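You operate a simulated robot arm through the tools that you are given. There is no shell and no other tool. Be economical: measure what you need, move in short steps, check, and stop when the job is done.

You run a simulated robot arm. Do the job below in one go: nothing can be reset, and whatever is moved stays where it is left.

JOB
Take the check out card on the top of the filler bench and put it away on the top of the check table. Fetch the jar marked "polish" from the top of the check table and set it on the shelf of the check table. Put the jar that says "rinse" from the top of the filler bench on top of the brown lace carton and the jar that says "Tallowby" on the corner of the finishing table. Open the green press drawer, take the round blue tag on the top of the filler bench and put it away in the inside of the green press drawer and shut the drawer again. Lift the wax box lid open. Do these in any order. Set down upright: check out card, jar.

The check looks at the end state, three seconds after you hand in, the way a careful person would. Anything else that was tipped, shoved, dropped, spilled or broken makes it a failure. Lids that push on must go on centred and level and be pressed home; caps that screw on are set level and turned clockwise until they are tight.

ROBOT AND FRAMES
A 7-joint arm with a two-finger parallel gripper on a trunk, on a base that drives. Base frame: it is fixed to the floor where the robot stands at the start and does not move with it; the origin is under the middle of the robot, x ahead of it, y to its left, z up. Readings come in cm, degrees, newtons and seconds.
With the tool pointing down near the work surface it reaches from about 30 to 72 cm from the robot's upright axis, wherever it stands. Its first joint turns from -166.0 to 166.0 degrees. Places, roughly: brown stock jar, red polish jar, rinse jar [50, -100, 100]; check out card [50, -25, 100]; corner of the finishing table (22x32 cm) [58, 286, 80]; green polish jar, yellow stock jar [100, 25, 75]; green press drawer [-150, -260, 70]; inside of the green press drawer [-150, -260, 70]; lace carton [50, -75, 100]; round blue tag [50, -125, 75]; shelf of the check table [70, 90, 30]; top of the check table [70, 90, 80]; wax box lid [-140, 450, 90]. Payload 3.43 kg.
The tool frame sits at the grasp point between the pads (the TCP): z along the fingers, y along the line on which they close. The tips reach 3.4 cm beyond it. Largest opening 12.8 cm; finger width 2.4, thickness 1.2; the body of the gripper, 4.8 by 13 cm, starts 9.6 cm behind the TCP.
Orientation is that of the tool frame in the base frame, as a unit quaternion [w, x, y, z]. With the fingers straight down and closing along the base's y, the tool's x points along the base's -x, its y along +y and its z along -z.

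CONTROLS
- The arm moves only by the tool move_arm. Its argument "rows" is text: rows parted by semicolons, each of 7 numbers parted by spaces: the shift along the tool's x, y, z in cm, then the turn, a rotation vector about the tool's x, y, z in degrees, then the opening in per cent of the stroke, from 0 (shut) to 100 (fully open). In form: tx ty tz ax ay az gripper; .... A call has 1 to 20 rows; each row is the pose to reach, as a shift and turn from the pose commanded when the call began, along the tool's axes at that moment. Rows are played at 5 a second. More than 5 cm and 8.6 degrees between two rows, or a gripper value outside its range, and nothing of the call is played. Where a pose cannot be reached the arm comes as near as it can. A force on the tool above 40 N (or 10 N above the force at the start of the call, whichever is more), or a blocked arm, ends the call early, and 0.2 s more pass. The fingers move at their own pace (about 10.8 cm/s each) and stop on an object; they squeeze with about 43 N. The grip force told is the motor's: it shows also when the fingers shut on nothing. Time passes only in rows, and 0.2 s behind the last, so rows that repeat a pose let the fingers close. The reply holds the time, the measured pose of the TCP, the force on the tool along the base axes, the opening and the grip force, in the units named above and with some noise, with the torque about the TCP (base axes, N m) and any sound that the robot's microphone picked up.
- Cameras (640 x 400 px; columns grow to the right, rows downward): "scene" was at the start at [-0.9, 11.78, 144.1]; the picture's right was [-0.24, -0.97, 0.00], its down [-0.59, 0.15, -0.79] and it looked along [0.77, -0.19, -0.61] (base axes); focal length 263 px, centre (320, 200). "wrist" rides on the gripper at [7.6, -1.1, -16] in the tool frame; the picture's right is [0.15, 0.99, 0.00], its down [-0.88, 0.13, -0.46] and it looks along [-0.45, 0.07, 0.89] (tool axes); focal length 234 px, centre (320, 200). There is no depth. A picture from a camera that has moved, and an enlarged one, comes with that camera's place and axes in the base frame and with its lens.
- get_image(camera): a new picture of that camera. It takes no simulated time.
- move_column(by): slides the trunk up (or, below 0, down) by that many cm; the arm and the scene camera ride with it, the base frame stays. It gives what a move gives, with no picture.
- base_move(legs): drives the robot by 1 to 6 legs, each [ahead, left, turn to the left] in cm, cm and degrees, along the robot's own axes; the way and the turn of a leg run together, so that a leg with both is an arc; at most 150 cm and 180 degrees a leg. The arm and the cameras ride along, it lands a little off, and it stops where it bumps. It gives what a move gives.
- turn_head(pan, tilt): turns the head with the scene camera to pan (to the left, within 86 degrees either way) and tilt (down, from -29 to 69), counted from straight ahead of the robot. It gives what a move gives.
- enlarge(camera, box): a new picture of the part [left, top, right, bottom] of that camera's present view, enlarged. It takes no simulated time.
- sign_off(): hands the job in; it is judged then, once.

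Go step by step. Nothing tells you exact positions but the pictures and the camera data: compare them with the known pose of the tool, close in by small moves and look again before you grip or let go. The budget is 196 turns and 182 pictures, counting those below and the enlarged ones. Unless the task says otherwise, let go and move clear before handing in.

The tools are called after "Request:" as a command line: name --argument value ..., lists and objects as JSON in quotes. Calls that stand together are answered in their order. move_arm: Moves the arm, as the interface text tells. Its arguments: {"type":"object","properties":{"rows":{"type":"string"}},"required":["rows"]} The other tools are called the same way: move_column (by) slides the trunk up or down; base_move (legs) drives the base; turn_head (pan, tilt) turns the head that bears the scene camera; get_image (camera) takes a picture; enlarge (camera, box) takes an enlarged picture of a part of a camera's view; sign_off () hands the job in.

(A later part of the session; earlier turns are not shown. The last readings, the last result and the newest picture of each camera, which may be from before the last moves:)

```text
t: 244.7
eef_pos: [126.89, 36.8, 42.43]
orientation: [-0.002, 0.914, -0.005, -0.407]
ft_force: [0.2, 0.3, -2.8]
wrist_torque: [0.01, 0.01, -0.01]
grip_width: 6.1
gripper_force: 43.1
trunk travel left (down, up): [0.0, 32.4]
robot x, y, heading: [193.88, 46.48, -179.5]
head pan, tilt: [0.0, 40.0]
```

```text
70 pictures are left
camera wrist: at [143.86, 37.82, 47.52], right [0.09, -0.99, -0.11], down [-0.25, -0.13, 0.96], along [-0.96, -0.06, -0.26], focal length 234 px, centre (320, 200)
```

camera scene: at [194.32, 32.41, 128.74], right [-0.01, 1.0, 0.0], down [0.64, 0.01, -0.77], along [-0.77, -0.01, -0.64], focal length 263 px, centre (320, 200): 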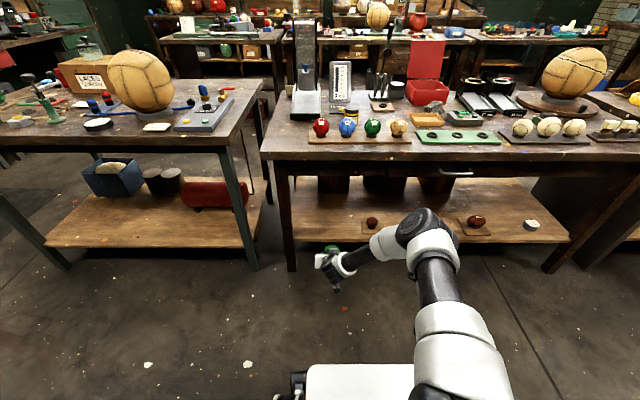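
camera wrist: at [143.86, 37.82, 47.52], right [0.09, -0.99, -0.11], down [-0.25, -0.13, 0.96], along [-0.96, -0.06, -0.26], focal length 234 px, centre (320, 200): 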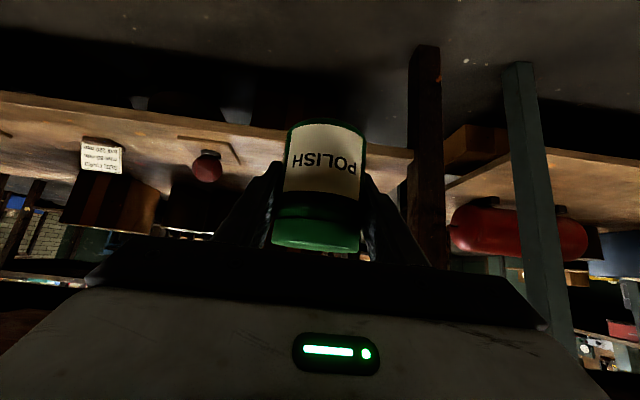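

Request:
base_move --legs '[[31.5, 0, 0]]'

Request:
get_image --camera "wrist"

Request:
get_image --camera "scene"

```text
t: 246.9
eef_pos: [94.9, 36.8, 42.57]
orientation: [-0.003, 0.913, -0.007, -0.407]
ft_force: [-0.2, 0.0, -2.6]
wrist_torque: [0.0, 0.02, 0.01]
grip_width: 6.1
gripper_force: 43.1
trunk travel left (down, up): [0.0, 32.4]
robot x, y, heading: [162.12, 46.67, -179.8]
head pan, tilt: [0.0, 40.0]
```

```text
69 pictures are left
camera wrist: at [111.79, 37.76, 47.57], right [0.08, -0.99, -0.11], down [-0.25, -0.13, 0.96], along [-0.96, -0.05, -0.26], focal length 234 px, centre (320, 200)
```

wrist: 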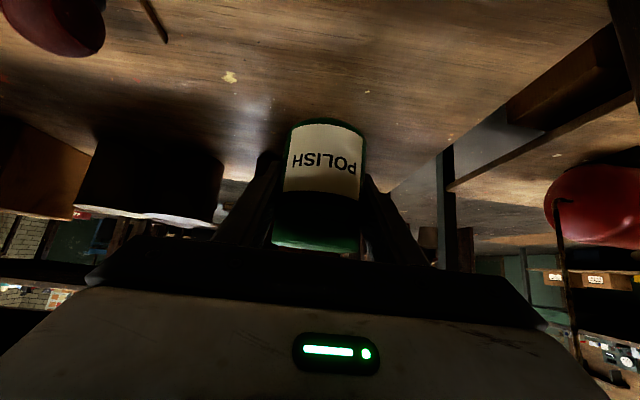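

```text
68 pictures are left
camera scene: at [162.22, 32.21, 128.74], right [0.0, 1.0, 0.0], down [0.64, 0.0, -0.77], along [-0.77, 0.0, -0.64], focal length 263 px, centre (320, 200)
```

scene: 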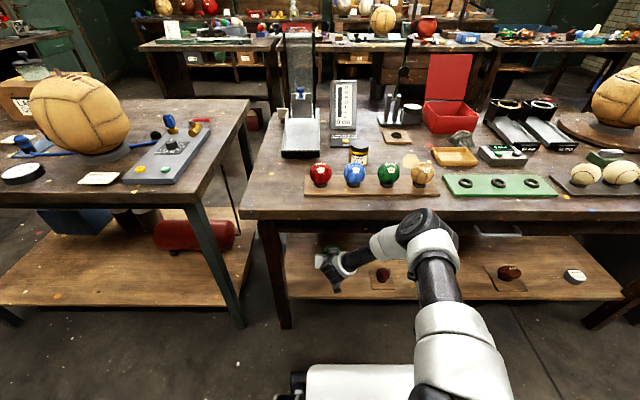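

The jar is over the shelf. I'll lower it.

Request:
move_arm --rows "1.5 0 1.35 0 0 0 20;3 0 2.7 0 0 0 20;4.5 0 4.05 0 0 0 20;6 0 5.4 0 0 0 20;7.4 0 6.7 0 0 0 20;7.4 0 6.7 0 0 0 20"

Request:
move_arm --rows "0.37 0 0.33 0 0 0 20;0.74 0 0.67 0 0 0 20;1.1 0 1 0 0 0 20"

Request:
get_image --camera "wrist"

```text
t: 248.3
eef_pos: [94.95, 36.7, 32.64]
orientation: [-0.003, 0.913, -0.007, -0.407]
ft_force: [0.1, 1.0, -3.3]
wrist_torque: [0.0, 0.0, 0.01]
grip_width: 6.1
gripper_force: 43.2
trunk travel left (down, up): [0.0, 32.4]
robot x, y, heading: [162.07, 46.19, -179.8]
head pan, tilt: [0.0, 40.0]
```

```text
t: 249.1
eef_pos: [94.88, 36.67, 31.17]
orientation: [-0.003, 0.914, -0.007, -0.407]
ft_force: [-0.2, 0.6, -2.8]
wrist_torque: [0.0, 0.03, 0.0]
grip_width: 6.12
gripper_force: 43.3
trunk travel left (down, up): [0.0, 32.4]
robot x, y, heading: [161.58, 46.27, -179.7]
head pan, tilt: [0.0, 40.0]
```

```text
67 pictures are left
camera wrist: at [111.83, 37.65, 36.14], right [0.08, -0.99, -0.11], down [-0.25, -0.13, 0.96], along [-0.96, -0.05, -0.26], focal length 234 px, centre (320, 200)
```

wrist: 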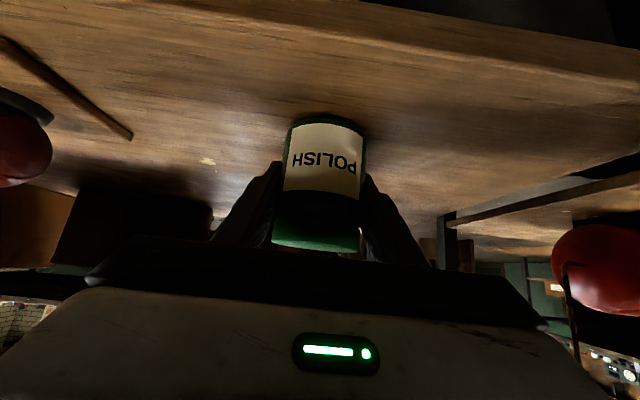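

Request:
move_arm --rows "0.15 0 0.13 0 0 0 20;0.3 0 0.27 0 0 0 20"

Request:
move_arm --rows "0.15 0 0.13 0 0 0 20;0.3 0 0.27 0 0 0 20"

Request:
move_arm --rows "0.15 0 0.13 0 0 0 20;0.3 0 0.27 0 0 0 20"

Request:
move_arm --rows "0.15 0 0.13 0 0 0 20;0.3 0 0.27 0 0 0 20"

```text
t: 249.7
eef_pos: [94.74, 36.71, 31.04]
orientation: [-0.002, 0.913, -0.007, -0.409]
ft_force: [5.0, -0.2, 12.5]
wrist_torque: [0.21, -0.69, -0.07]
grip_width: 6.09
gripper_force: 42.9
trunk travel left (down, up): [0.0, 32.4]
robot x, y, heading: [161.76, 46.35, -179.7]
head pan, tilt: [0.0, 40.0]
```

```text
t: 250.4
eef_pos: [94.25, 36.74, 30.82]
orientation: [-0.003, 0.91, -0.007, -0.415]
ft_force: [3.1, -0.5, 14.2]
wrist_torque: [0.2, -0.53, 0.01]
grip_width: 6.08
gripper_force: 43.2
trunk travel left (down, up): [0.0, 32.4]
robot x, y, heading: [161.95, 46.54, -179.9]
head pan, tilt: [0.0, 40.0]
stopped in row 2: the force on the tool passed its limit at 41 N (the readings are from after the stop); the commanded pose is now the measured one
```

```text
t: 251.0
eef_pos: [93.98, 36.82, 30.84]
orientation: [-0.003, 0.909, -0.007, -0.417]
ft_force: [0.7, -1.0, 12.2]
wrist_torque: [-0.18, -0.4, 0.02]
grip_width: 6.07
gripper_force: 43.2
trunk travel left (down, up): [0.0, 32.4]
robot x, y, heading: [161.86, 46.4, -179.5]
head pan, tilt: [0.0, 40.0]
stopped in row 2: the force on the tool passed its limit at 40 N (the readings are from after the stop); the commanded pose is now the measured one
```

```text
t: 251.6
eef_pos: [93.66, 36.69, 30.88]
orientation: [-0.003, 0.907, -0.008, -0.421]
ft_force: [1.6, 0.2, 15.1]
wrist_torque: [-0.08, -0.58, 0.02]
grip_width: 6.08
gripper_force: 42.5
trunk travel left (down, up): [0.0, 32.4]
robot x, y, heading: [162.19, 46.13, -179.7]
head pan, tilt: [0.0, 40.0]
stopped in row 2: the force on the tool passed its limit at 41 N (the readings are from after the stop); the commanded pose is now the measured one
```

It is down, and I pressed a little more than needed. I'll check how the jar sits.

Request:
get_image --camera "wrist"

Request:
enlarge --camera "scene" --box '[290, 220, 410, 310]'

```text
66 pictures are left
camera wrist: at [110.77, 37.62, 35.27], right [0.08, -0.99, -0.11], down [-0.22, -0.13, 0.97], along [-0.97, -0.05, -0.23], focal length 234 px, centre (320, 200)
```

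wrist: 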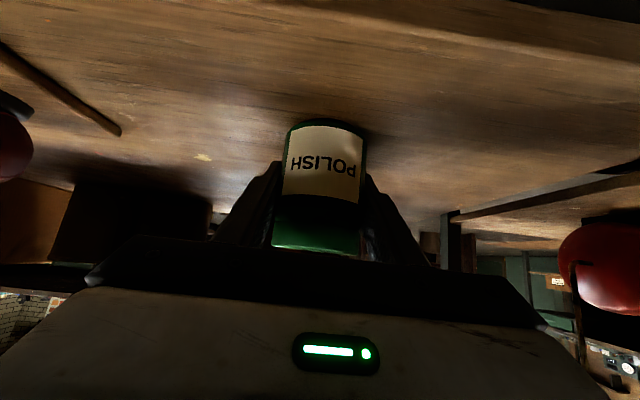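

```text
4.44 times, centred on (350, 265) of scene
camera zoom: at [162.41, 32.22, 128.71], right [0.0, 1.0, 0.0], down [0.64, 0.0, -0.77], along [-0.77, 0.0, -0.64], focal length 1169 px, centre (187, -89)
```

zoom: 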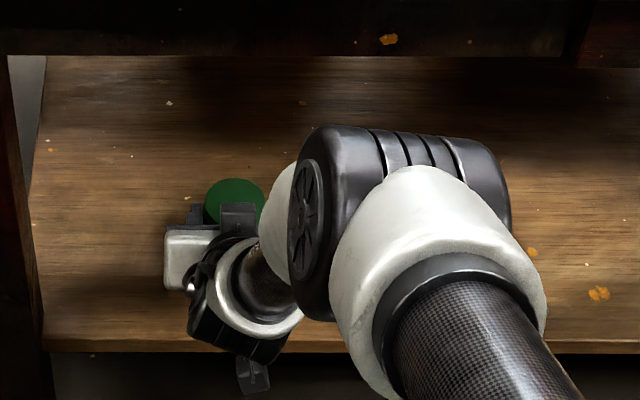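

Request:
move_arm --rows "-0.1 0 -0.1 0 0.9 0 20;-0.2 0 -0.2 0 1.7 0 20;-0.2 0 -0.2 0 1.7 0 30;-0.2 0 -0.2 0 1.7 0 55;-0.2 0 -0.2 0 1.7 0 80;-0.2 0 -0.2 0 1.7 0 80;-0.2 0 -0.2 0 1.7 0 80"

Request:
get_image --camera "wrist"

```text
t: 253.2
eef_pos: [93.81, 36.65, 30.82]
orientation: [-0.004, 0.915, -0.008, -0.404]
ft_force: [-1.0, -0.1, 1.2]
wrist_torque: [0.01, 0.0, -0.02]
grip_width: 10.25
gripper_force: 0.0
trunk travel left (down, up): [0.0, 32.4]
robot x, y, heading: [161.89, 46.44, -179.6]
head pan, tilt: [0.0, 40.0]
```

```text
64 pictures are left
camera wrist: at [110.8, 37.58, 35.94], right [0.08, -0.99, -0.11], down [-0.26, -0.13, 0.96], along [-0.96, -0.05, -0.27], focal length 234 px, centre (320, 200)
```

wrist: 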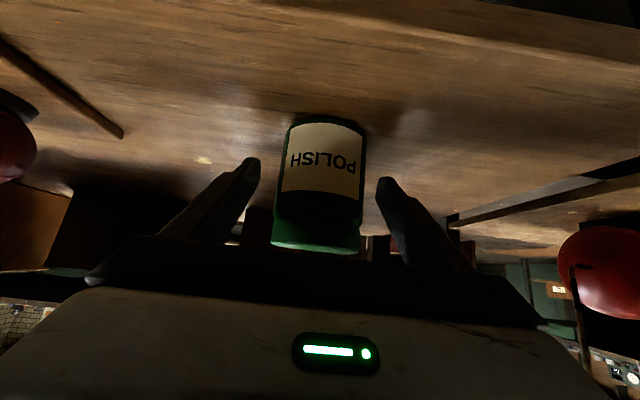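

The jar stands. I'll withdraw along the tool axis, then back away.

Request:
move_arm --rows "0 0 -3 0 0 0 80;0 0 -6 0 0 0 80;0 0 -9 0 0 0 80;0 0 -12 0 0 0 80;0 0 -14 0 0 0 80"

Request:
base_move --legs '[[-25, 0, 0]]'

Request:
enlarge --camera "scene" --box '[270, 160, 430, 280]'

```text
t: 254.4
eef_pos: [104.46, 36.46, 40.31]
orientation: [-0.007, 0.915, -0.009, -0.404]
ft_force: [0.7, -0.3, 0.2]
wrist_torque: [0.01, 0.01, 0.01]
grip_width: 10.21
gripper_force: 0.1
trunk travel left (down, up): [0.0, 32.4]
robot x, y, heading: [162.01, 46.72, -179.8]
head pan, tilt: [0.0, 40.0]
```

```text
t: 256.2
eef_pos: [129.54, 36.56, 40.39]
orientation: [-0.006, 0.915, -0.007, -0.403]
ft_force: [-0.4, 0.9, -1.2]
wrist_torque: [0.03, 0.0, 0.02]
grip_width: 10.24
gripper_force: 0.0
trunk travel left (down, up): [0.0, 32.4]
robot x, y, heading: [187.38, 46.0, -179.6]
head pan, tilt: [0.0, 40.0]
```

```text
3.33 times, centred on (350, 220) of scene
camera zoom: at [187.47, 32.35, 128.74], right [-0.01, 1.0, 0.0], down [0.64, 0.0, -0.77], along [-0.77, 0.0, -0.64], focal length 877 px, centre (220, 133)
```

zoom: 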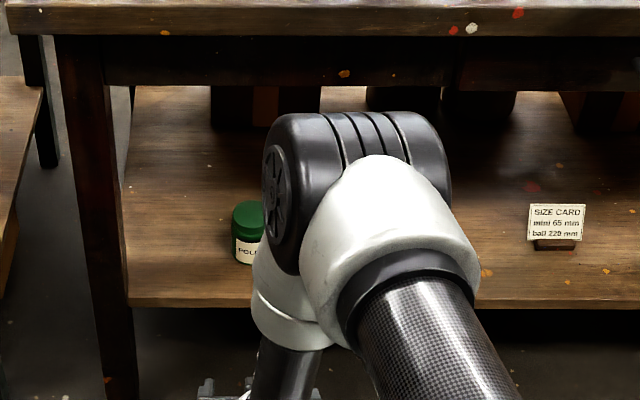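

The polish jar stands on the shelf. I'll raise the arm and drive around the right end of the filler bench toward the press drawer.

Request:
move_column --by 15

Request:
move_arm --rows "-3 0 -2.7 0 0 0 80;-6 0 -5.4 0 0 0 80;-9 0 -8.1 0 0 0 80;-12 0 -10.8 0 0 0 80;-15 0 -13.5 0 0 0 80;-18 0 -16.2 0 0 0 80;-21 0 -18.9 0 0 0 80;-24 0 -21.6 0 0 0 80;-27 0 -24.3 0 0 0 80;-30 0 -27 0 0 0 80;-33 0 -29.7 0 0 0 80;-36 0 -32.4 0 0 0 80;-36 0 -32.4 0 8 0 80;-36 0 -32.4 0 16 0 80;-36 0 -32.4 0 24 0 80;-36 0 -32.4 0 32 0 80;-36 0 -32.4 0 40 0 80;-36 0 -32.4 0 47 0 80"

Request:
turn_head --pan 60 --tilt 25

Request:
get_image --camera "scene"

```text
t: 258.0
eef_pos: [129.53, 36.54, 55.28]
orientation: [-0.006, 0.915, -0.008, -0.403]
ft_force: [0.1, 0.7, 1.0]
wrist_torque: [0.02, -0.04, 0.02]
grip_width: 10.25
gripper_force: 0.1
trunk travel left (down, up): [-15.0, 17.4]
robot x, y, heading: [187.35, 46.32, -179.6]
head pan, tilt: [0.0, 40.0]
```

```text
t: 261.8
eef_pos: [129.24, 36.16, 103.8]
orientation: [-0.002, 1.0, -0.01, -0.005]
ft_force: [0.1, -0.1, 0.0]
wrist_torque: [0.02, 0.04, -0.02]
grip_width: 10.21
gripper_force: 0.1
trunk travel left (down, up): [-15.0, 17.4]
robot x, y, heading: [187.16, 46.75, -179.6]
head pan, tilt: [0.0, 40.0]
```

```text
t: 263.1
eef_pos: [129.38, 36.28, 103.81]
orientation: [-0.003, 1.0, -0.011, -0.006]
ft_force: [-0.4, -0.1, 0.6]
wrist_torque: [-0.04, 0.03, -0.03]
grip_width: 10.23
gripper_force: 0.1
trunk travel left (down, up): [-15.0, 17.4]
robot x, y, heading: [187.29, 45.97, -179.6]
head pan, tilt: [60.0, 25.0]
```

```text
62 pictures are left
camera scene: at [191.41, 24.4, 146.07], right [-0.87, 0.5, 0.0], down [0.21, 0.37, -0.91], along [-0.45, -0.79, -0.42], focal length 263 px, centre (320, 200)
```

scene: 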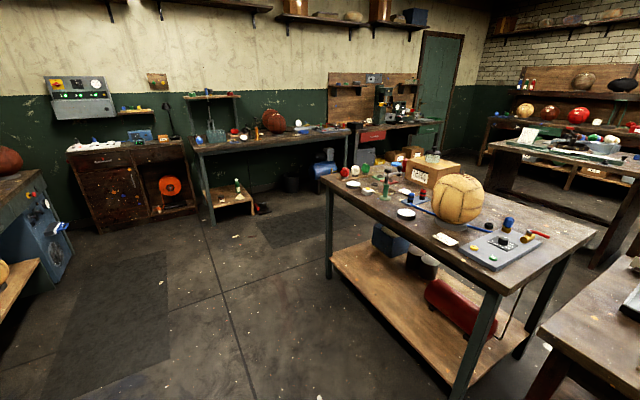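

Request:
enlarge --camera "scene" --box '[330, 60, 470, 170]'

Request:
base_move --legs '[[0, 150, 0], [0, 76, 0], [150, 0, 0], [60, 0, 0]]'

Request:
get_image --camera "scene"

```text
3.64 times, centred on (400, 115) of scene
camera zoom: at [191.41, 24.4, 146.07], right [-0.87, 0.5, 0.0], down [0.21, 0.37, -0.91], along [-0.45, -0.79, -0.42], focal length 957 px, centre (29, 509)
```

zoom: 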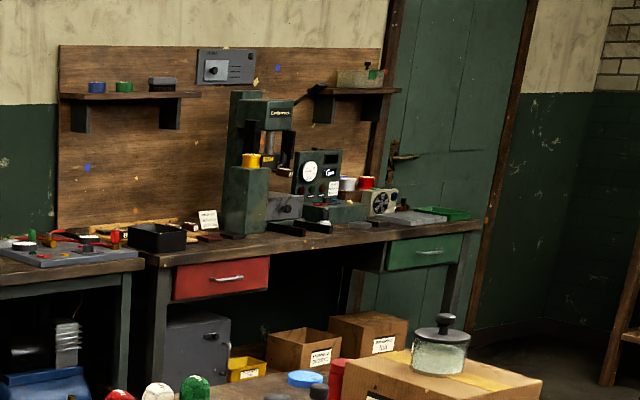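

```text
t: 295.0
eef_pos: [-72.91, -205.01, 103.8]
orientation: [-0.002, 1.0, 0.02, -0.006]
ft_force: [0.3, -0.7, 0.7]
wrist_torque: [0.02, -0.04, -0.01]
grip_width: 10.24
gripper_force: 0.1
trunk travel left (down, up): [-15.0, 17.4]
robot x, y, heading: [-15.6, -191.68, -175.9]
head pan, tilt: [60.0, 25.0]
```

```text
60 pictures are left
camera scene: at [-10.13, -213.03, 146.07], right [-0.9, 0.44, 0.0], down [0.19, 0.38, -0.91], along [-0.4, -0.81, -0.42], focal length 263 px, centre (320, 200)
```

scene: 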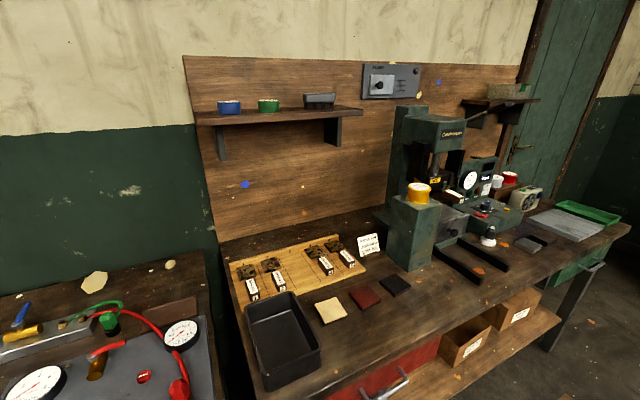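

The green drawer is at the right end of this bench, near (-155, -250, 67). I'll drive there and face it.

Request:
base_move --legs '[[0, 0, -4.1], [0, -12, 0], [125, 0, 0], [0, 0, 90]]'

Request:
turn_head --pan 10 --tilt 45

Request:
get_image --camera "scene"

Request:
get_image --camera "wrist"

```text
t: 307.1
eef_pos: [-132.87, -236.02, 103.77]
orientation: [0.003, 0.723, 0.691, -0.006]
ft_force: [-0.4, 0.0, 0.2]
wrist_torque: [0.01, -0.01, 0.02]
grip_width: 10.22
gripper_force: 0.1
trunk travel left (down, up): [-15.0, 17.4]
robot x, y, heading: [-141.6, -177.56, -91.0]
head pan, tilt: [60.0, 25.0]
```

```text
t: 308.3
eef_pos: [-132.88, -235.95, 103.84]
orientation: [0.002, 0.723, 0.691, -0.006]
ft_force: [-0.5, 0.4, -0.7]
wrist_torque: [0.03, 0.01, 0.01]
grip_width: 10.23
gripper_force: 0.1
trunk travel left (down, up): [-15.0, 17.4]
robot x, y, heading: [-141.96, -177.63, -91.0]
head pan, tilt: [10.0, 45.0]
```

```text
59 pictures are left
camera scene: at [-126.49, -177.15, 143.02], right [-0.99, -0.16, 0.0], down [-0.11, 0.7, -0.71], along [0.11, -0.7, -0.71], focal length 263 px, centre (320, 200)
```

scene: 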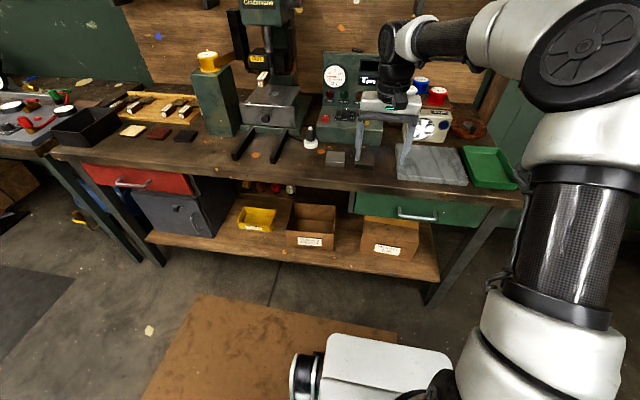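

```text
58 pictures are left
camera wrist: at [-133.61, -228.06, 119.67], right [0.99, 0.1, -0.01], down [0.09, -0.88, 0.46], along [0.04, -0.46, -0.89], focal length 234 px, centre (320, 200)
```

wrist: 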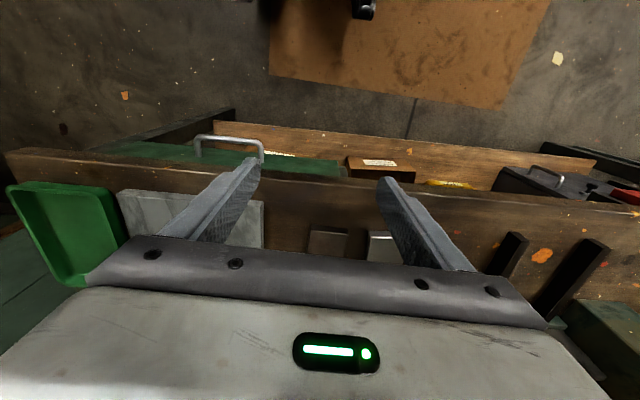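

The green drawer's handle bar is at about (-149.5, -240.4, 76.5). I'll turn the gripper to close across it and pitch it forward.

Request:
move_arm --rows "4 0 0 0 0 0 60;8 0 0 0 0 0 50;8 0 0 0 0 -8.4 35;8 0 0 0 0 -16.8 35;8 0 0 0 0 -25.2 35;8 0 0 0 0 -33.6 35;8 0 0 0 0 -42 35;8 0 0 0 0 -50.4 35;8 0 0 0 0 -58.8 35;8 0 0 0 0 -67.2 35;8 0 0 0 0 -75.6 35;8 0 0 0 0 -84 35;8 0 0 0 0 -92.6 35;8 0 0 0 0 -92.6 35"

Request:
move_arm --rows "3 0 0 8.2 0 0 35;6 0 0 16.4 0 0 35;9 0 0 24.6 0 0 35;12 0 0 32.8 0 0 35;15 0 0 41 0 0 35;17 0 0 49.2 0 0 35;17 0 0 57.4 0 0 35;17 0 0 65 0 0 35;17 0 0 65 0 0 35"

Request:
get_image --camera "wrist"

Request:
get_image --camera "scene"

```text
t: 311.3
eef_pos: [-132.43, -227.96, 103.66]
orientation: [-0.003, -0.001, 1.0, -0.006]
ft_force: [0.4, 0.0, 1.1]
wrist_torque: [0.01, -0.03, 0.05]
grip_width: 4.48
gripper_force: 0.2
trunk travel left (down, up): [-15.0, 17.4]
robot x, y, heading: [-141.7, -177.92, -91.3]
head pan, tilt: [10.0, 45.0]
```

```text
t: 313.3
eef_pos: [-149.51, -228.0, 103.86]
orientation: [-0.002, -0.002, 0.84, -0.542]
ft_force: [0.0, -0.1, -0.6]
wrist_torque: [0.01, -0.01, -0.01]
grip_width: 4.5
gripper_force: 0.0
out of reach, approached as far as the arm can: row 5, 6
trunk travel left (down, up): [-15.0, 17.4]
robot x, y, heading: [-141.49, -177.86, -91.2]
head pan, tilt: [10.0, 45.0]
```

```text
57 pictures are left
camera wrist: at [-157.09, -213.95, 111.49], right [-0.15, 0.41, -0.9], down [0.88, 0.47, 0.07], along [0.45, -0.78, -0.43], focal length 234 px, centre (320, 200)
```

wrist: 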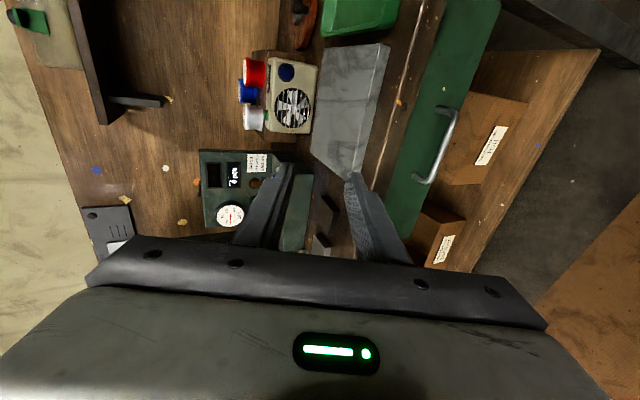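

```text
56 pictures are left
camera scene: at [-126.47, -177.16, 143.01], right [-0.99, -0.15, 0.0], down [-0.11, 0.7, -0.71], along [0.11, -0.7, -0.71], focal length 263 px, centre (320, 200)
```

scene: 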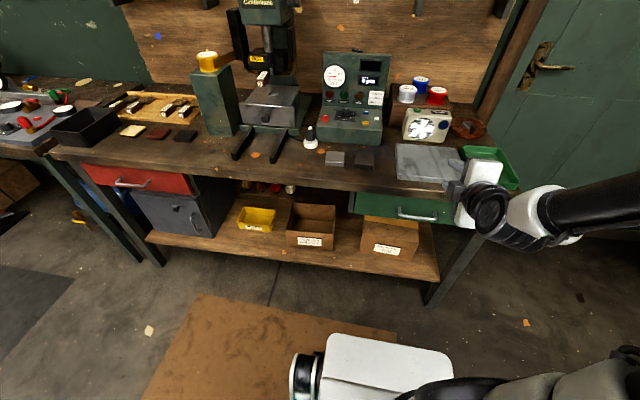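

Request:
enlarge --camera "wrist" --box '[380, 80, 500, 200]'

Request:
enlarge --camera "scene" --box '[340, 160, 500, 260]'

```text
3.33 times, centred on (440, 140) of wrist
camera zoom: at [-157.09, -213.95, 111.49], right [-0.15, 0.41, -0.9], down [0.88, 0.47, 0.07], along [0.45, -0.78, -0.43], focal length 781 px, centre (-80, 400)
```

zoom: 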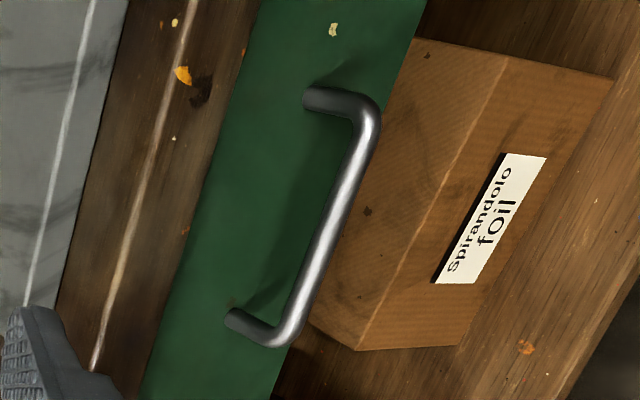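

```text
4.00 times, centred on (420, 210) of scene
camera zoom: at [-126.47, -177.16, 143.01], right [-0.99, -0.15, 0.0], down [-0.11, 0.7, -0.71], along [0.11, -0.7, -0.71], focal length 1052 px, centre (-80, 160)
```

zoom: 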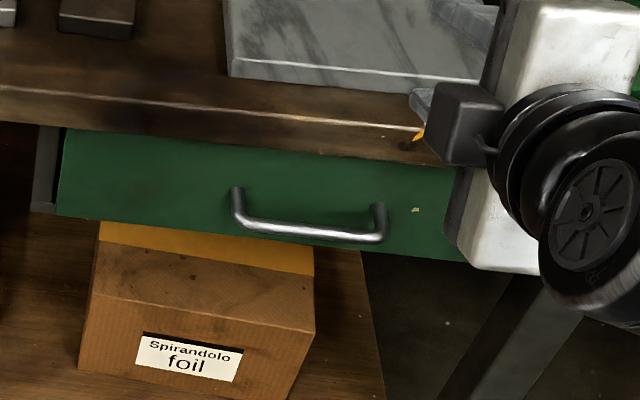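

The bar is triangulated at (-150, -240.2, 75.7). I'll move to just in front of it.

Request:
move_arm --rows "0.1 3.5 2 0 0 0 35;0.2 7 4 0 0 0 35;0.3 10.5 6.2 0 0 0 35;0.4 14 8.3 0 0 0 35;0.5 17.5 10.4 0 0 0 35;0.5 20.6 12.3 0 0 0 35;0.5 20.6 12.3 0 0 0 35"

Request:
get_image --camera "wrist"

```text
t: 314.9
eef_pos: [-150.19, -230.7, 80.02]
orientation: [-0.003, -0.002, 0.84, -0.542]
ft_force: [-0.1, 0.0, 0.1]
wrist_torque: [0.03, -0.01, 0.03]
grip_width: 4.48
gripper_force: 0.1
trunk travel left (down, up): [-15.0, 17.4]
robot x, y, heading: [-141.89, -177.68, -91.3]
head pan, tilt: [10.0, 45.0]
```

```text
53 pictures are left
camera wrist: at [-157.88, -216.61, 87.6], right [-0.15, 0.41, -0.9], down [0.88, 0.47, 0.06], along [0.45, -0.78, -0.43], focal length 234 px, centre (320, 200)
```

wrist: 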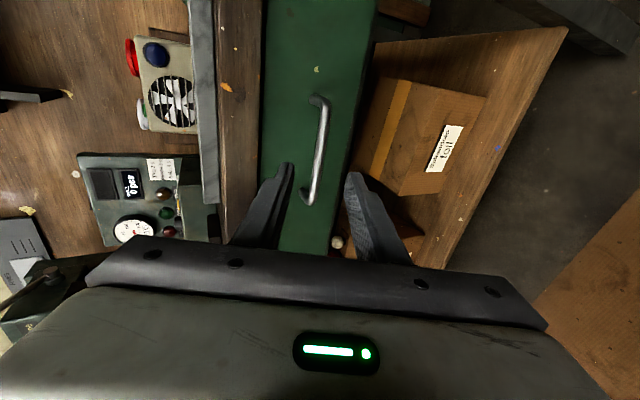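

Request:
move_arm --rows "0 0 4 0 0 0 35;0 0 8 0 0 0 35;0 0 9 0 0 0 35;0 0 9 0 0 0 15;0 0 9 0 0 0 0;0 0 9 0 0 0 0;0 0 9 0 0 0 0"

Request:
get_image --camera "wrist"

```text
t: 316.5
eef_pos: [-150.19, -238.86, 76.35]
orientation: [-0.003, -0.002, 0.84, -0.543]
ft_force: [0.9, -1.5, 6.3]
wrist_torque: [-0.08, -0.04, 0.02]
grip_width: 1.19
gripper_force: 44.7
trunk travel left (down, up): [-15.0, 17.4]
robot x, y, heading: [-141.59, -177.56, -91.1]
head pan, tilt: [10.0, 45.0]
```

```text
52 pictures are left
camera wrist: at [-157.79, -224.69, 84.0], right [-0.15, 0.41, -0.9], down [0.88, 0.47, 0.06], along [0.45, -0.78, -0.43], focal length 234 px, centre (320, 200)
```

wrist: 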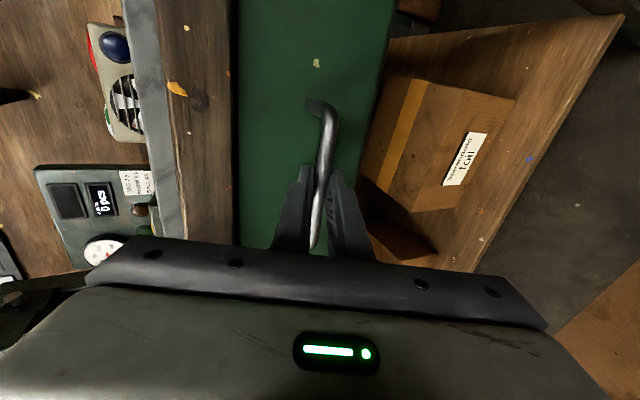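

The handle is gripped. I'll pull the drawer by driving the base straight back.

Request:
base_move --legs '[[-18, 0, 0]]'

Request:
get_image --camera "scene"

```text
t: 318.0
eef_pos: [-150.26, -220.87, 76.43]
orientation: [-0.005, 0.001, 0.84, -0.543]
ft_force: [-9.8, -1.0, 11.2]
wrist_torque: [-0.16, 0.15, -0.11]
grip_width: 1.14
gripper_force: 45.3
trunk travel left (down, up): [-15.0, 17.4]
robot x, y, heading: [-140.88, -159.69, -91.3]
head pan, tilt: [10.0, 45.0]
```

```text
51 pictures are left
camera scene: at [-126.18, -159.25, 143.02], right [-0.99, -0.15, 0.0], down [-0.11, 0.7, -0.71], along [0.11, -0.7, -0.71], focal length 263 px, centre (320, 200)
```

scene: 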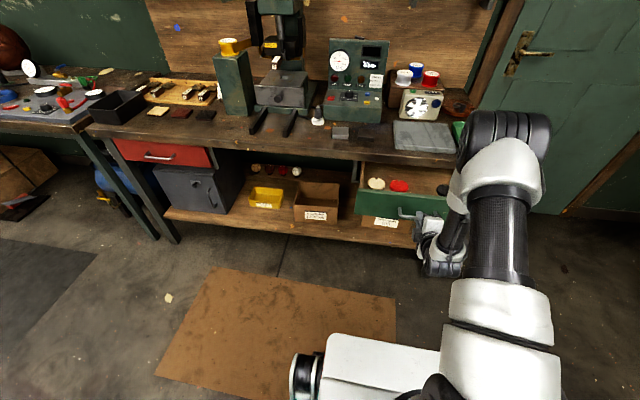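

The drawer is open 18 cm. I'll release the handle, withdraw and look inside.

Request:
move_arm --rows "0 0 0 0 0 0 20;0 0 0 0 0 0 35;0 0 0 0 0 0 35;0 0 -3 0 0 0 35;0 0 -6 0 0 0 35;0 0 -9 0 0 0 35"

Request:
enlarge --camera "scene" --box '[330, 150, 490, 270]'

```text
t: 319.4
eef_pos: [-150.1, -212.87, 80.34]
orientation: [-0.006, 0.001, 0.84, -0.542]
ft_force: [0.0, -1.1, -0.1]
wrist_torque: [-0.01, 0.01, -0.02]
grip_width: 4.49
gripper_force: 0.0
trunk travel left (down, up): [-15.0, 17.4]
robot x, y, heading: [-141.34, -159.81, -91.1]
head pan, tilt: [10.0, 45.0]
```

```text
3.33 times, centred on (410, 210) of scene
camera zoom: at [-126.14, -159.34, 143.01], right [-0.99, -0.15, 0.0], down [-0.11, 0.7, -0.71], along [0.11, -0.7, -0.71], focal length 877 px, centre (20, 167)
```

zoom: 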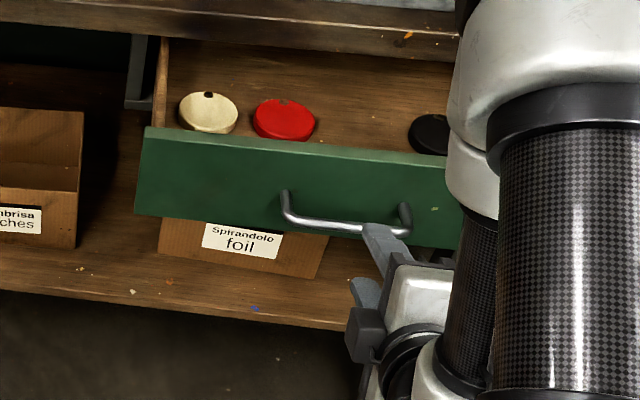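

The drawer holds cream, red and black tags, with free space between red and black. I'll raise and level the arm, then fetch the blue tag.

Request:
move_arm --rows "0 -3.6 -1.7 0 0 0 50;0 -7.3 -3.3 0 0 0 60;0 -10.9 -5 0 0 0 80;0 -14.6 -6.6 0 0 0 100;0 -18.2 -8.3 0 0 0 100;0 -21.9 -9.9 0 0 0 100;0 -21.9 -9.9 -8.2 0 0 100;0 -21.9 -9.9 -16.4 0 0 100;0 -21.9 -9.9 -24.6 0 0 100;0 -21.9 -9.9 -32.8 0 0 100;0 -21.9 -9.9 -41 0 0 100;0 -21.9 -9.9 -49.2 0 0 100;0 -21.9 -9.9 -57.4 0 0 100;0 -21.9 -9.9 -65.6 0 0 100;0 -21.9 -9.9 -65.6 0 0 100"

Request:
move_arm --rows "0 0 0 0 0 8.4 100;0 0 0 0 0 16.8 100;0 0 0 0 0 25.2 100;0 0 0 0 0 33.6 100;0 0 0 0 0 42 100;0 0 0 0 0 50.4 100;0 0 0 0 0 58.8 100;0 0 0 0 0 67.2 100;0 0 0 0 0 75.6 100;0 0 0 0 0 84 100;0 0 0 0 0 91 100"

Request:
base_move --legs '[[0, 0, 91.1], [140, 0, 0], [0, 60, 0]]'

Request:
turn_head --pan 0 --tilt 38

Request:
get_image --camera "scene"

```text
t: 322.6
eef_pos: [-149.87, -212.69, 104.0]
orientation: [-0.004, 0.004, 1.0, 0.0]
ft_force: [-0.3, -0.9, 0.1]
wrist_torque: [-0.01, -0.01, 0.0]
grip_width: 12.79
gripper_force: 0.0
trunk travel left (down, up): [-15.0, 17.4]
robot x, y, heading: [-141.17, -159.92, -91.2]
head pan, tilt: [10.0, 45.0]
```

```text
t: 325.0
eef_pos: [-150.03, -212.76, 104.04]
orientation: [-0.002, 0.716, 0.698, -0.002]
ft_force: [0.1, -0.9, 0.4]
wrist_torque: [0.01, 0.01, -0.02]
grip_width: 12.78
gripper_force: 0.1
trunk travel left (down, up): [-15.0, 17.4]
robot x, y, heading: [-140.88, -160.05, -91.0]
head pan, tilt: [10.0, 45.0]
```

```text
t: 341.9
eef_pos: [53.52, -104.91, 104.08]
orientation: [0.001, -0.005, 1.0, -0.003]
ft_force: [-0.3, 0.1, 1.0]
wrist_torque: [-0.02, -0.02, -0.03]
grip_width: 12.78
gripper_force: 0.0
trunk travel left (down, up): [-15.0, 17.4]
robot x, y, heading: [0.5, -98.1, 0.5]
head pan, tilt: [10.0, 45.0]
```

```text
t: 342.6
eef_pos: [53.49, -104.96, 104.05]
orientation: [0.001, -0.005, 1.0, -0.004]
ft_force: [0.0, 0.3, 0.0]
wrist_torque: [0.01, 0.0, -0.01]
grip_width: 12.8
gripper_force: 0.0
trunk travel left (down, up): [-15.0, 17.4]
robot x, y, heading: [0.41, -98.23, 0.4]
head pan, tilt: [0.0, 38.0]
```

```text
49 pictures are left
camera scene: at [-0.49, -84.25, 144.04], right [0.01, -1.0, 0.0], down [-0.62, -0.01, -0.79], along [0.79, 0.01, -0.62], focal length 263 px, centre (320, 200)
```

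scene: 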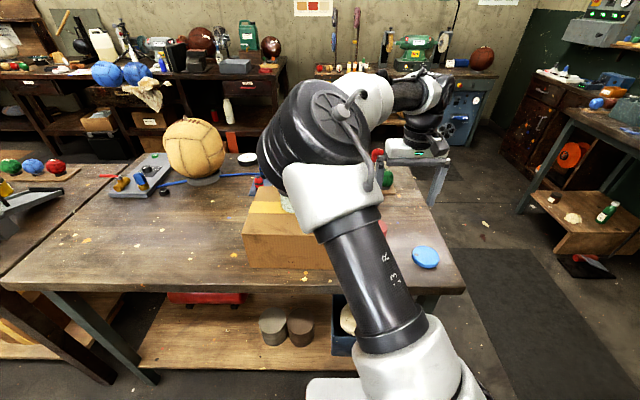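

Request:
get_image --camera "wrist"

```text
48 pictures are left
camera wrist: at [45.84, -106.03, 119.97], right [-0.16, 0.99, -0.01], down [0.88, 0.14, 0.46], along [0.45, 0.06, -0.89], focal length 234 px, centre (320, 200)
```

wrist: 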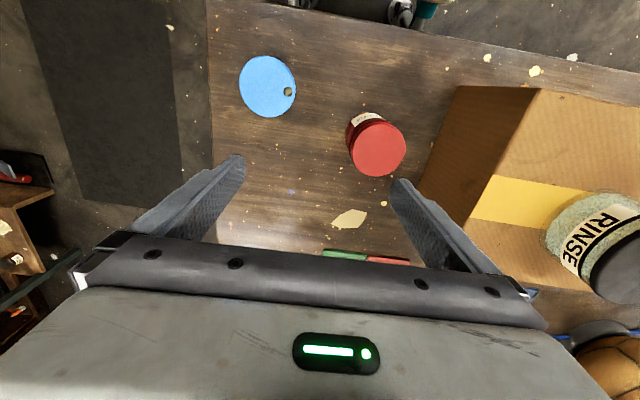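

The carton jar reads RINSE and is still standing. The tag is at (47.3, -112.7), so I'll go above it.

Request:
move_arm --rows "2.1 -2.6 0 0 0 0 90;4.2 -5.2 0 0 0 0 80;6.2 -7.7 1 0 0 0 75;6.2 -7.7 5 0 0 0 75;6.2 -7.7 9 0 0 0 75;6.2 -7.7 9 0 0 0 75"

Request:
get_image --camera "wrist"

```text
t: 344.0
eef_pos: [47.38, -112.63, 95.11]
orientation: [0.001, -0.004, 1.0, -0.003]
ft_force: [-0.3, 0.4, 1.0]
wrist_torque: [0.0, 0.0, 0.01]
grip_width: 9.6
gripper_force: 0.0
trunk travel left (down, up): [-15.0, 17.4]
robot x, y, heading: [0.11, -98.09, 1.0]
head pan, tilt: [0.0, 38.0]
```

```text
47 pictures are left
camera wrist: at [39.68, -113.63, 111.09], right [-0.16, 0.99, -0.01], down [0.88, 0.14, 0.46], along [0.45, 0.06, -0.89], focal length 234 px, centre (320, 200)
```

wrist: 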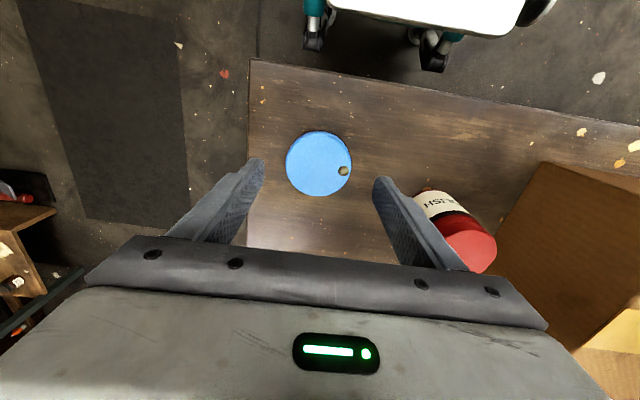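

Request:
move_arm --rows "0 -0.2 2 0 0 0 75;0 -0.2 4 0 0 0 75;0 -0.2 5.3 0 0 0 75;0 -0.2 5.3 0 0 0 75"

Request:
move_arm --rows "0 0 0.1 0 0 0 60;0 0 0.1 0 0 0 40;0 0 0.1 0 0 0 40;0 0 0.1 0 0 0 40"

Request:
move_arm --rows "0 0 -0.5 0 0 0 40;0 0 -1.5 0 0 0 40;0 0 -3 0 0 0 40;0 0 -5 0 0 0 40"

Request:
get_image --camera "wrist"

```text
t: 345.0
eef_pos: [47.54, -113.04, 89.83]
orientation: [0.001, -0.004, 1.0, -0.003]
ft_force: [0.8, -0.1, 0.3]
wrist_torque: [0.01, -0.02, -0.01]
grip_width: 9.6
gripper_force: 0.2
trunk travel left (down, up): [-15.0, 17.4]
robot x, y, heading: [0.43, -97.75, 0.9]
head pan, tilt: [0.0, 38.0]
```

```text
t: 346.0
eef_pos: [47.34, -113.06, 89.78]
orientation: [0.001, -0.004, 1.0, -0.003]
ft_force: [0.5, -0.4, 2.4]
wrist_torque: [0.04, -0.05, -0.05]
grip_width: 6.79
gripper_force: 42.3
trunk travel left (down, up): [-15.0, 17.4]
robot x, y, heading: [0.27, -98.18, 0.7]
head pan, tilt: [0.0, 38.0]
```

```text
t: 347.0
eef_pos: [47.37, -113.01, 94.71]
orientation: [0.001, -0.005, 1.0, -0.004]
ft_force: [-0.2, -0.3, -1.1]
wrist_torque: [0.04, 0.02, -0.04]
grip_width: 6.83
gripper_force: 42.7
trunk travel left (down, up): [-15.0, 17.4]
robot x, y, heading: [0.27, -97.81, 0.8]
head pan, tilt: [0.0, 38.0]
```

```text
46 pictures are left
camera wrist: at [39.75, -113.97, 110.63], right [-0.16, 0.99, -0.01], down [0.88, 0.14, 0.46], along [0.45, 0.06, -0.89], focal length 234 px, centre (320, 200)
```

wrist: 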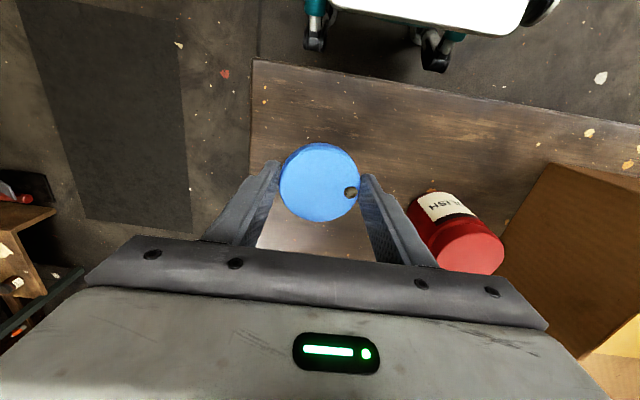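

The tag is held. I'll lift it and drive back to the drawer.

Request:
move_arm --rows "0 0 -3 0 0 0 40;0 0 -6 0 0 0 40;0 0 -9 0 0 0 40;0 0 -12 0 0 0 40;0 0 -12 0 0 0 40"

Request:
base_move --legs '[[0, -62, 0], [-140, 0, 0], [0, 0, -91]]'

Request:
turn_head --pan 5 --tilt 50

Request:
get_image --camera "scene"

Request:
get_image --camera "wrist"

```text
t: 348.2
eef_pos: [47.44, -112.83, 106.76]
orientation: [0.001, -0.004, 1.0, -0.003]
ft_force: [-0.4, -0.2, 0.0]
wrist_torque: [-0.01, 0.01, 0.0]
grip_width: 6.81
gripper_force: 42.8
trunk travel left (down, up): [-15.0, 17.4]
robot x, y, heading: [0.29, -98.16, 0.8]
head pan, tilt: [0.0, 38.0]
```

```text
t: 365.3
eef_pos: [-156.09, -209.43, 106.71]
orientation: [-0.002, 0.722, 0.692, -0.003]
ft_force: [-0.2, 0.1, -0.3]
wrist_torque: [0.01, 0.01, 0.0]
grip_width: 6.8
gripper_force: 42.6
trunk travel left (down, up): [-15.0, 17.4]
robot x, y, heading: [-138.87, -162.92, -92.3]
head pan, tilt: [0.0, 38.0]
```

```text
t: 366.1
eef_pos: [-156.0, -209.39, 106.76]
orientation: [-0.003, 0.722, 0.692, -0.003]
ft_force: [0.3, -0.2, -0.1]
wrist_torque: [-0.01, 0.0, -0.01]
grip_width: 6.82
gripper_force: 43.6
trunk travel left (down, up): [-15.0, 17.4]
robot x, y, heading: [-138.9, -163.1, -92.2]
head pan, tilt: [5.0, 50.0]
```

```text
45 pictures are left
camera scene: at [-124.56, -162.54, 142.33], right [-1.0, -0.05, 0.0], down [-0.04, 0.76, -0.64], along [0.03, -0.64, -0.77], focal length 263 px, centre (320, 200)
```

scene: 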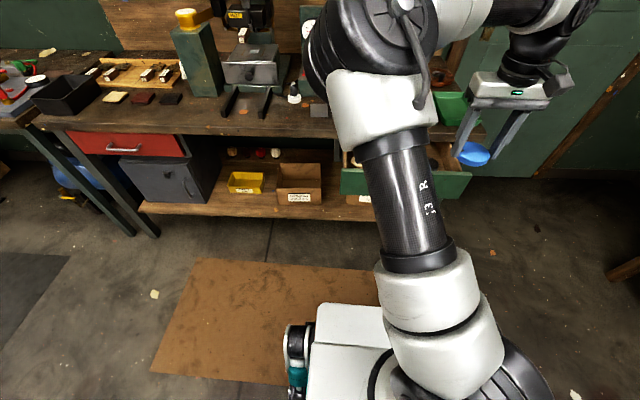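

```text
44 pictures are left
camera wrist: at [-156.85, -201.7, 122.7], right [0.99, 0.1, -0.01], down [0.1, -0.88, 0.46], along [0.04, -0.46, -0.89], focal length 234 px, centre (320, 200)
```

wrist: 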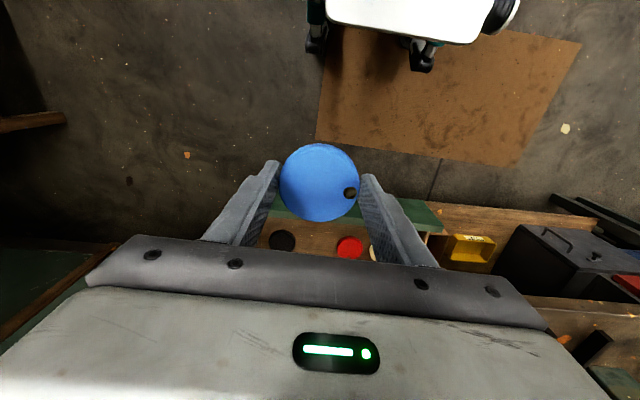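

The drawer's free spot is between black and red near the front, at about (-154, -233). I'll drive closer.

Request:
base_move --legs '[[12, 0, 2.2]]'

Request:
get_image --camera "wrist"

Request:
turn_head --pan -10 --tilt 50

Request:
get_image --camera "scene"

```text
t: 367.3
eef_pos: [-154.7, -221.73, 106.61]
orientation: [-0.003, 0.709, 0.705, -0.003]
ft_force: [0.9, 0.0, -1.0]
wrist_torque: [-0.01, 0.01, 0.01]
grip_width: 6.84
gripper_force: 43.0
trunk travel left (down, up): [-15.0, 17.4]
robot x, y, heading: [-139.15, -174.59, -90.2]
head pan, tilt: [5.0, 50.0]
```

```text
43 pictures are left
camera wrist: at [-155.69, -214.05, 122.7], right [0.99, 0.14, -0.01], down [0.13, -0.88, 0.46], along [0.06, -0.45, -0.89], focal length 234 px, centre (320, 200)
```

wrist: 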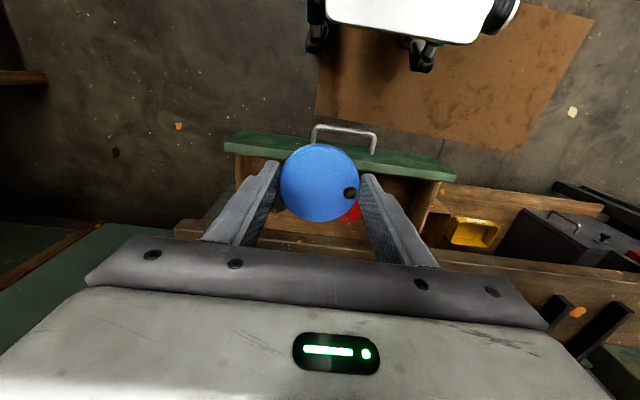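

```text
t: 368.1
eef_pos: [-154.62, -221.68, 106.74]
orientation: [-0.001, 0.709, 0.705, -0.003]
ft_force: [-0.7, 0.1, -1.2]
wrist_torque: [0.01, 0.02, -0.01]
grip_width: 6.8
gripper_force: 43.9
trunk travel left (down, up): [-15.0, 17.4]
robot x, y, heading: [-139.51, -175.19, -90.2]
head pan, tilt: [-10.0, 50.0]
```

```text
42 pictures are left
camera scene: at [-126.85, -173.65, 142.32], right [-0.98, 0.18, 0.0], down [0.14, 0.75, -0.64], along [-0.11, -0.63, -0.77], focal length 263 px, centre (320, 200)
```

scene: 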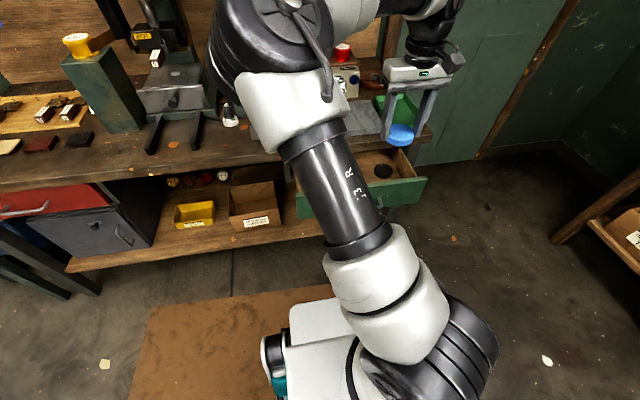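

Request:
move_arm --rows "-4 0.1 0 0 0 0 40;-8 0.2 0 0 0 0 40;-11.9 0.3 0 0 0 0 40;-11.9 0.3 4 0 0 0 40;-11.9 0.3 8 0 0 0 40;-11.9 0.3 12 0 0 0 40;-11.9 0.3 16 0 0 0 40;-11.9 0.3 19 0 0 0 40;-11.9 0.3 19 0 0 0 40"

Request:
get_image --camera "wrist"

Request:
enlarge --camera "scene" --box '[300, 110, 460, 230]'

```text
t: 370.1
eef_pos: [-154.76, -233.55, 87.71]
orientation: [-0.002, 0.709, 0.705, -0.003]
ft_force: [-0.1, -0.6, -1.1]
wrist_torque: [0.03, 0.01, -0.01]
grip_width: 6.83
gripper_force: 42.4
trunk travel left (down, up): [-15.0, 17.4]
robot x, y, heading: [-139.19, -174.78, -90.2]
head pan, tilt: [-10.0, 50.0]
```

```text
41 pictures are left
camera wrist: at [-155.67, -225.93, 103.74], right [0.99, 0.14, -0.01], down [0.13, -0.88, 0.46], along [0.06, -0.45, -0.89], focal length 234 px, centre (320, 200)
```

wrist: 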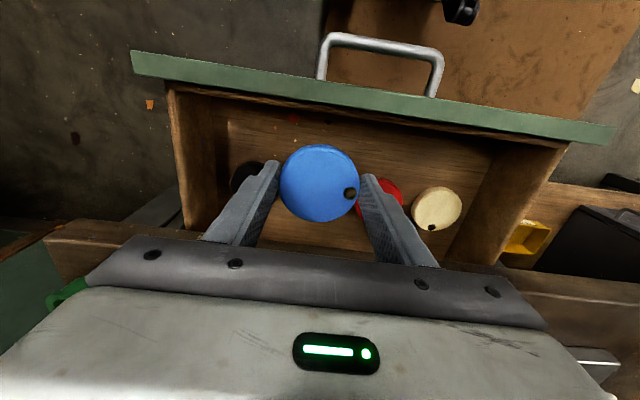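

```text
3.33 times, centred on (380, 170) of scene
camera zoom: at [-126.86, -173.65, 142.32], right [-0.98, 0.18, 0.0], down [0.14, 0.75, -0.64], along [-0.11, -0.63, -0.77], focal length 877 px, centre (120, 300)
```

zoom: 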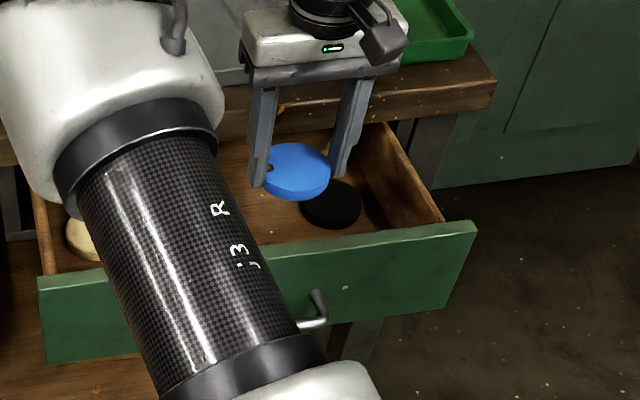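

Request:
move_arm --rows "0.4 1 0 0 0 0 40;0.4 1 3 0 0 0 40;0.4 1 6 0 0 0 40;0.4 1 8 0 0 0 40;0.4 1 8 0 0 0 40"

Request:
get_image --camera "wrist"

Request:
enlarge --camera "scene" --box '[320, 130, 460, 230]'

```text
t: 371.3
eef_pos: [-153.71, -233.43, 79.9]
orientation: [-0.002, 0.709, 0.705, -0.004]
ft_force: [-0.2, -0.2, -0.7]
wrist_torque: [0.0, 0.03, -0.01]
grip_width: 6.8
gripper_force: 43.1
trunk travel left (down, up): [-15.0, 17.4]
robot x, y, heading: [-139.01, -174.72, -90.2]
head pan, tilt: [-10.0, 50.0]
```

```text
39 pictures are left
camera wrist: at [-154.65, -225.71, 95.79], right [0.99, 0.14, -0.01], down [0.13, -0.88, 0.46], along [0.06, -0.45, -0.89], focal length 234 px, centre (320, 200)
```

wrist: 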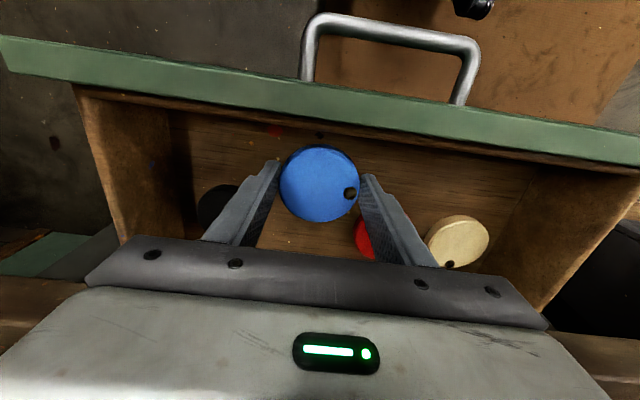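

```text
4.00 times, centred on (390, 180) of scene
camera zoom: at [-126.86, -173.65, 142.32], right [-0.98, 0.18, 0.0], down [0.14, 0.75, -0.64], along [-0.11, -0.63, -0.77], focal length 1052 px, centre (40, 280)
```

zoom: 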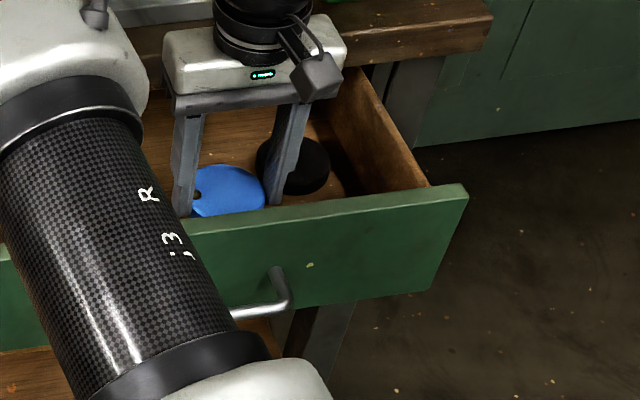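

Request:
move_arm --rows "0 0 0.4 0 0 0 40;0 0 0.8 0 0 0 40"

Request:
move_arm --rows "0 0 0.2 0 0 0 40;0 0 0.4 0 0 0 40"

```text
t: 371.9
eef_pos: [-153.58, -233.32, 79.13]
orientation: [-0.002, 0.709, 0.705, -0.003]
ft_force: [-0.2, 0.5, 0.1]
wrist_torque: [0.0, 0.0, -0.03]
grip_width: 6.81
gripper_force: 43.1
trunk travel left (down, up): [-15.0, 17.4]
robot x, y, heading: [-139.02, -174.88, -90.3]
head pan, tilt: [-10.0, 50.0]
```

```text
t: 372.5
eef_pos: [-153.63, -233.34, 78.54]
orientation: [-0.002, 0.709, 0.705, -0.004]
ft_force: [1.0, 0.5, -0.1]
wrist_torque: [0.0, 0.02, 0.01]
grip_width: 6.82
gripper_force: 42.8
trunk travel left (down, up): [-15.0, 17.4]
robot x, y, heading: [-139.08, -174.52, -90.2]
head pan, tilt: [-10.0, 50.0]
```

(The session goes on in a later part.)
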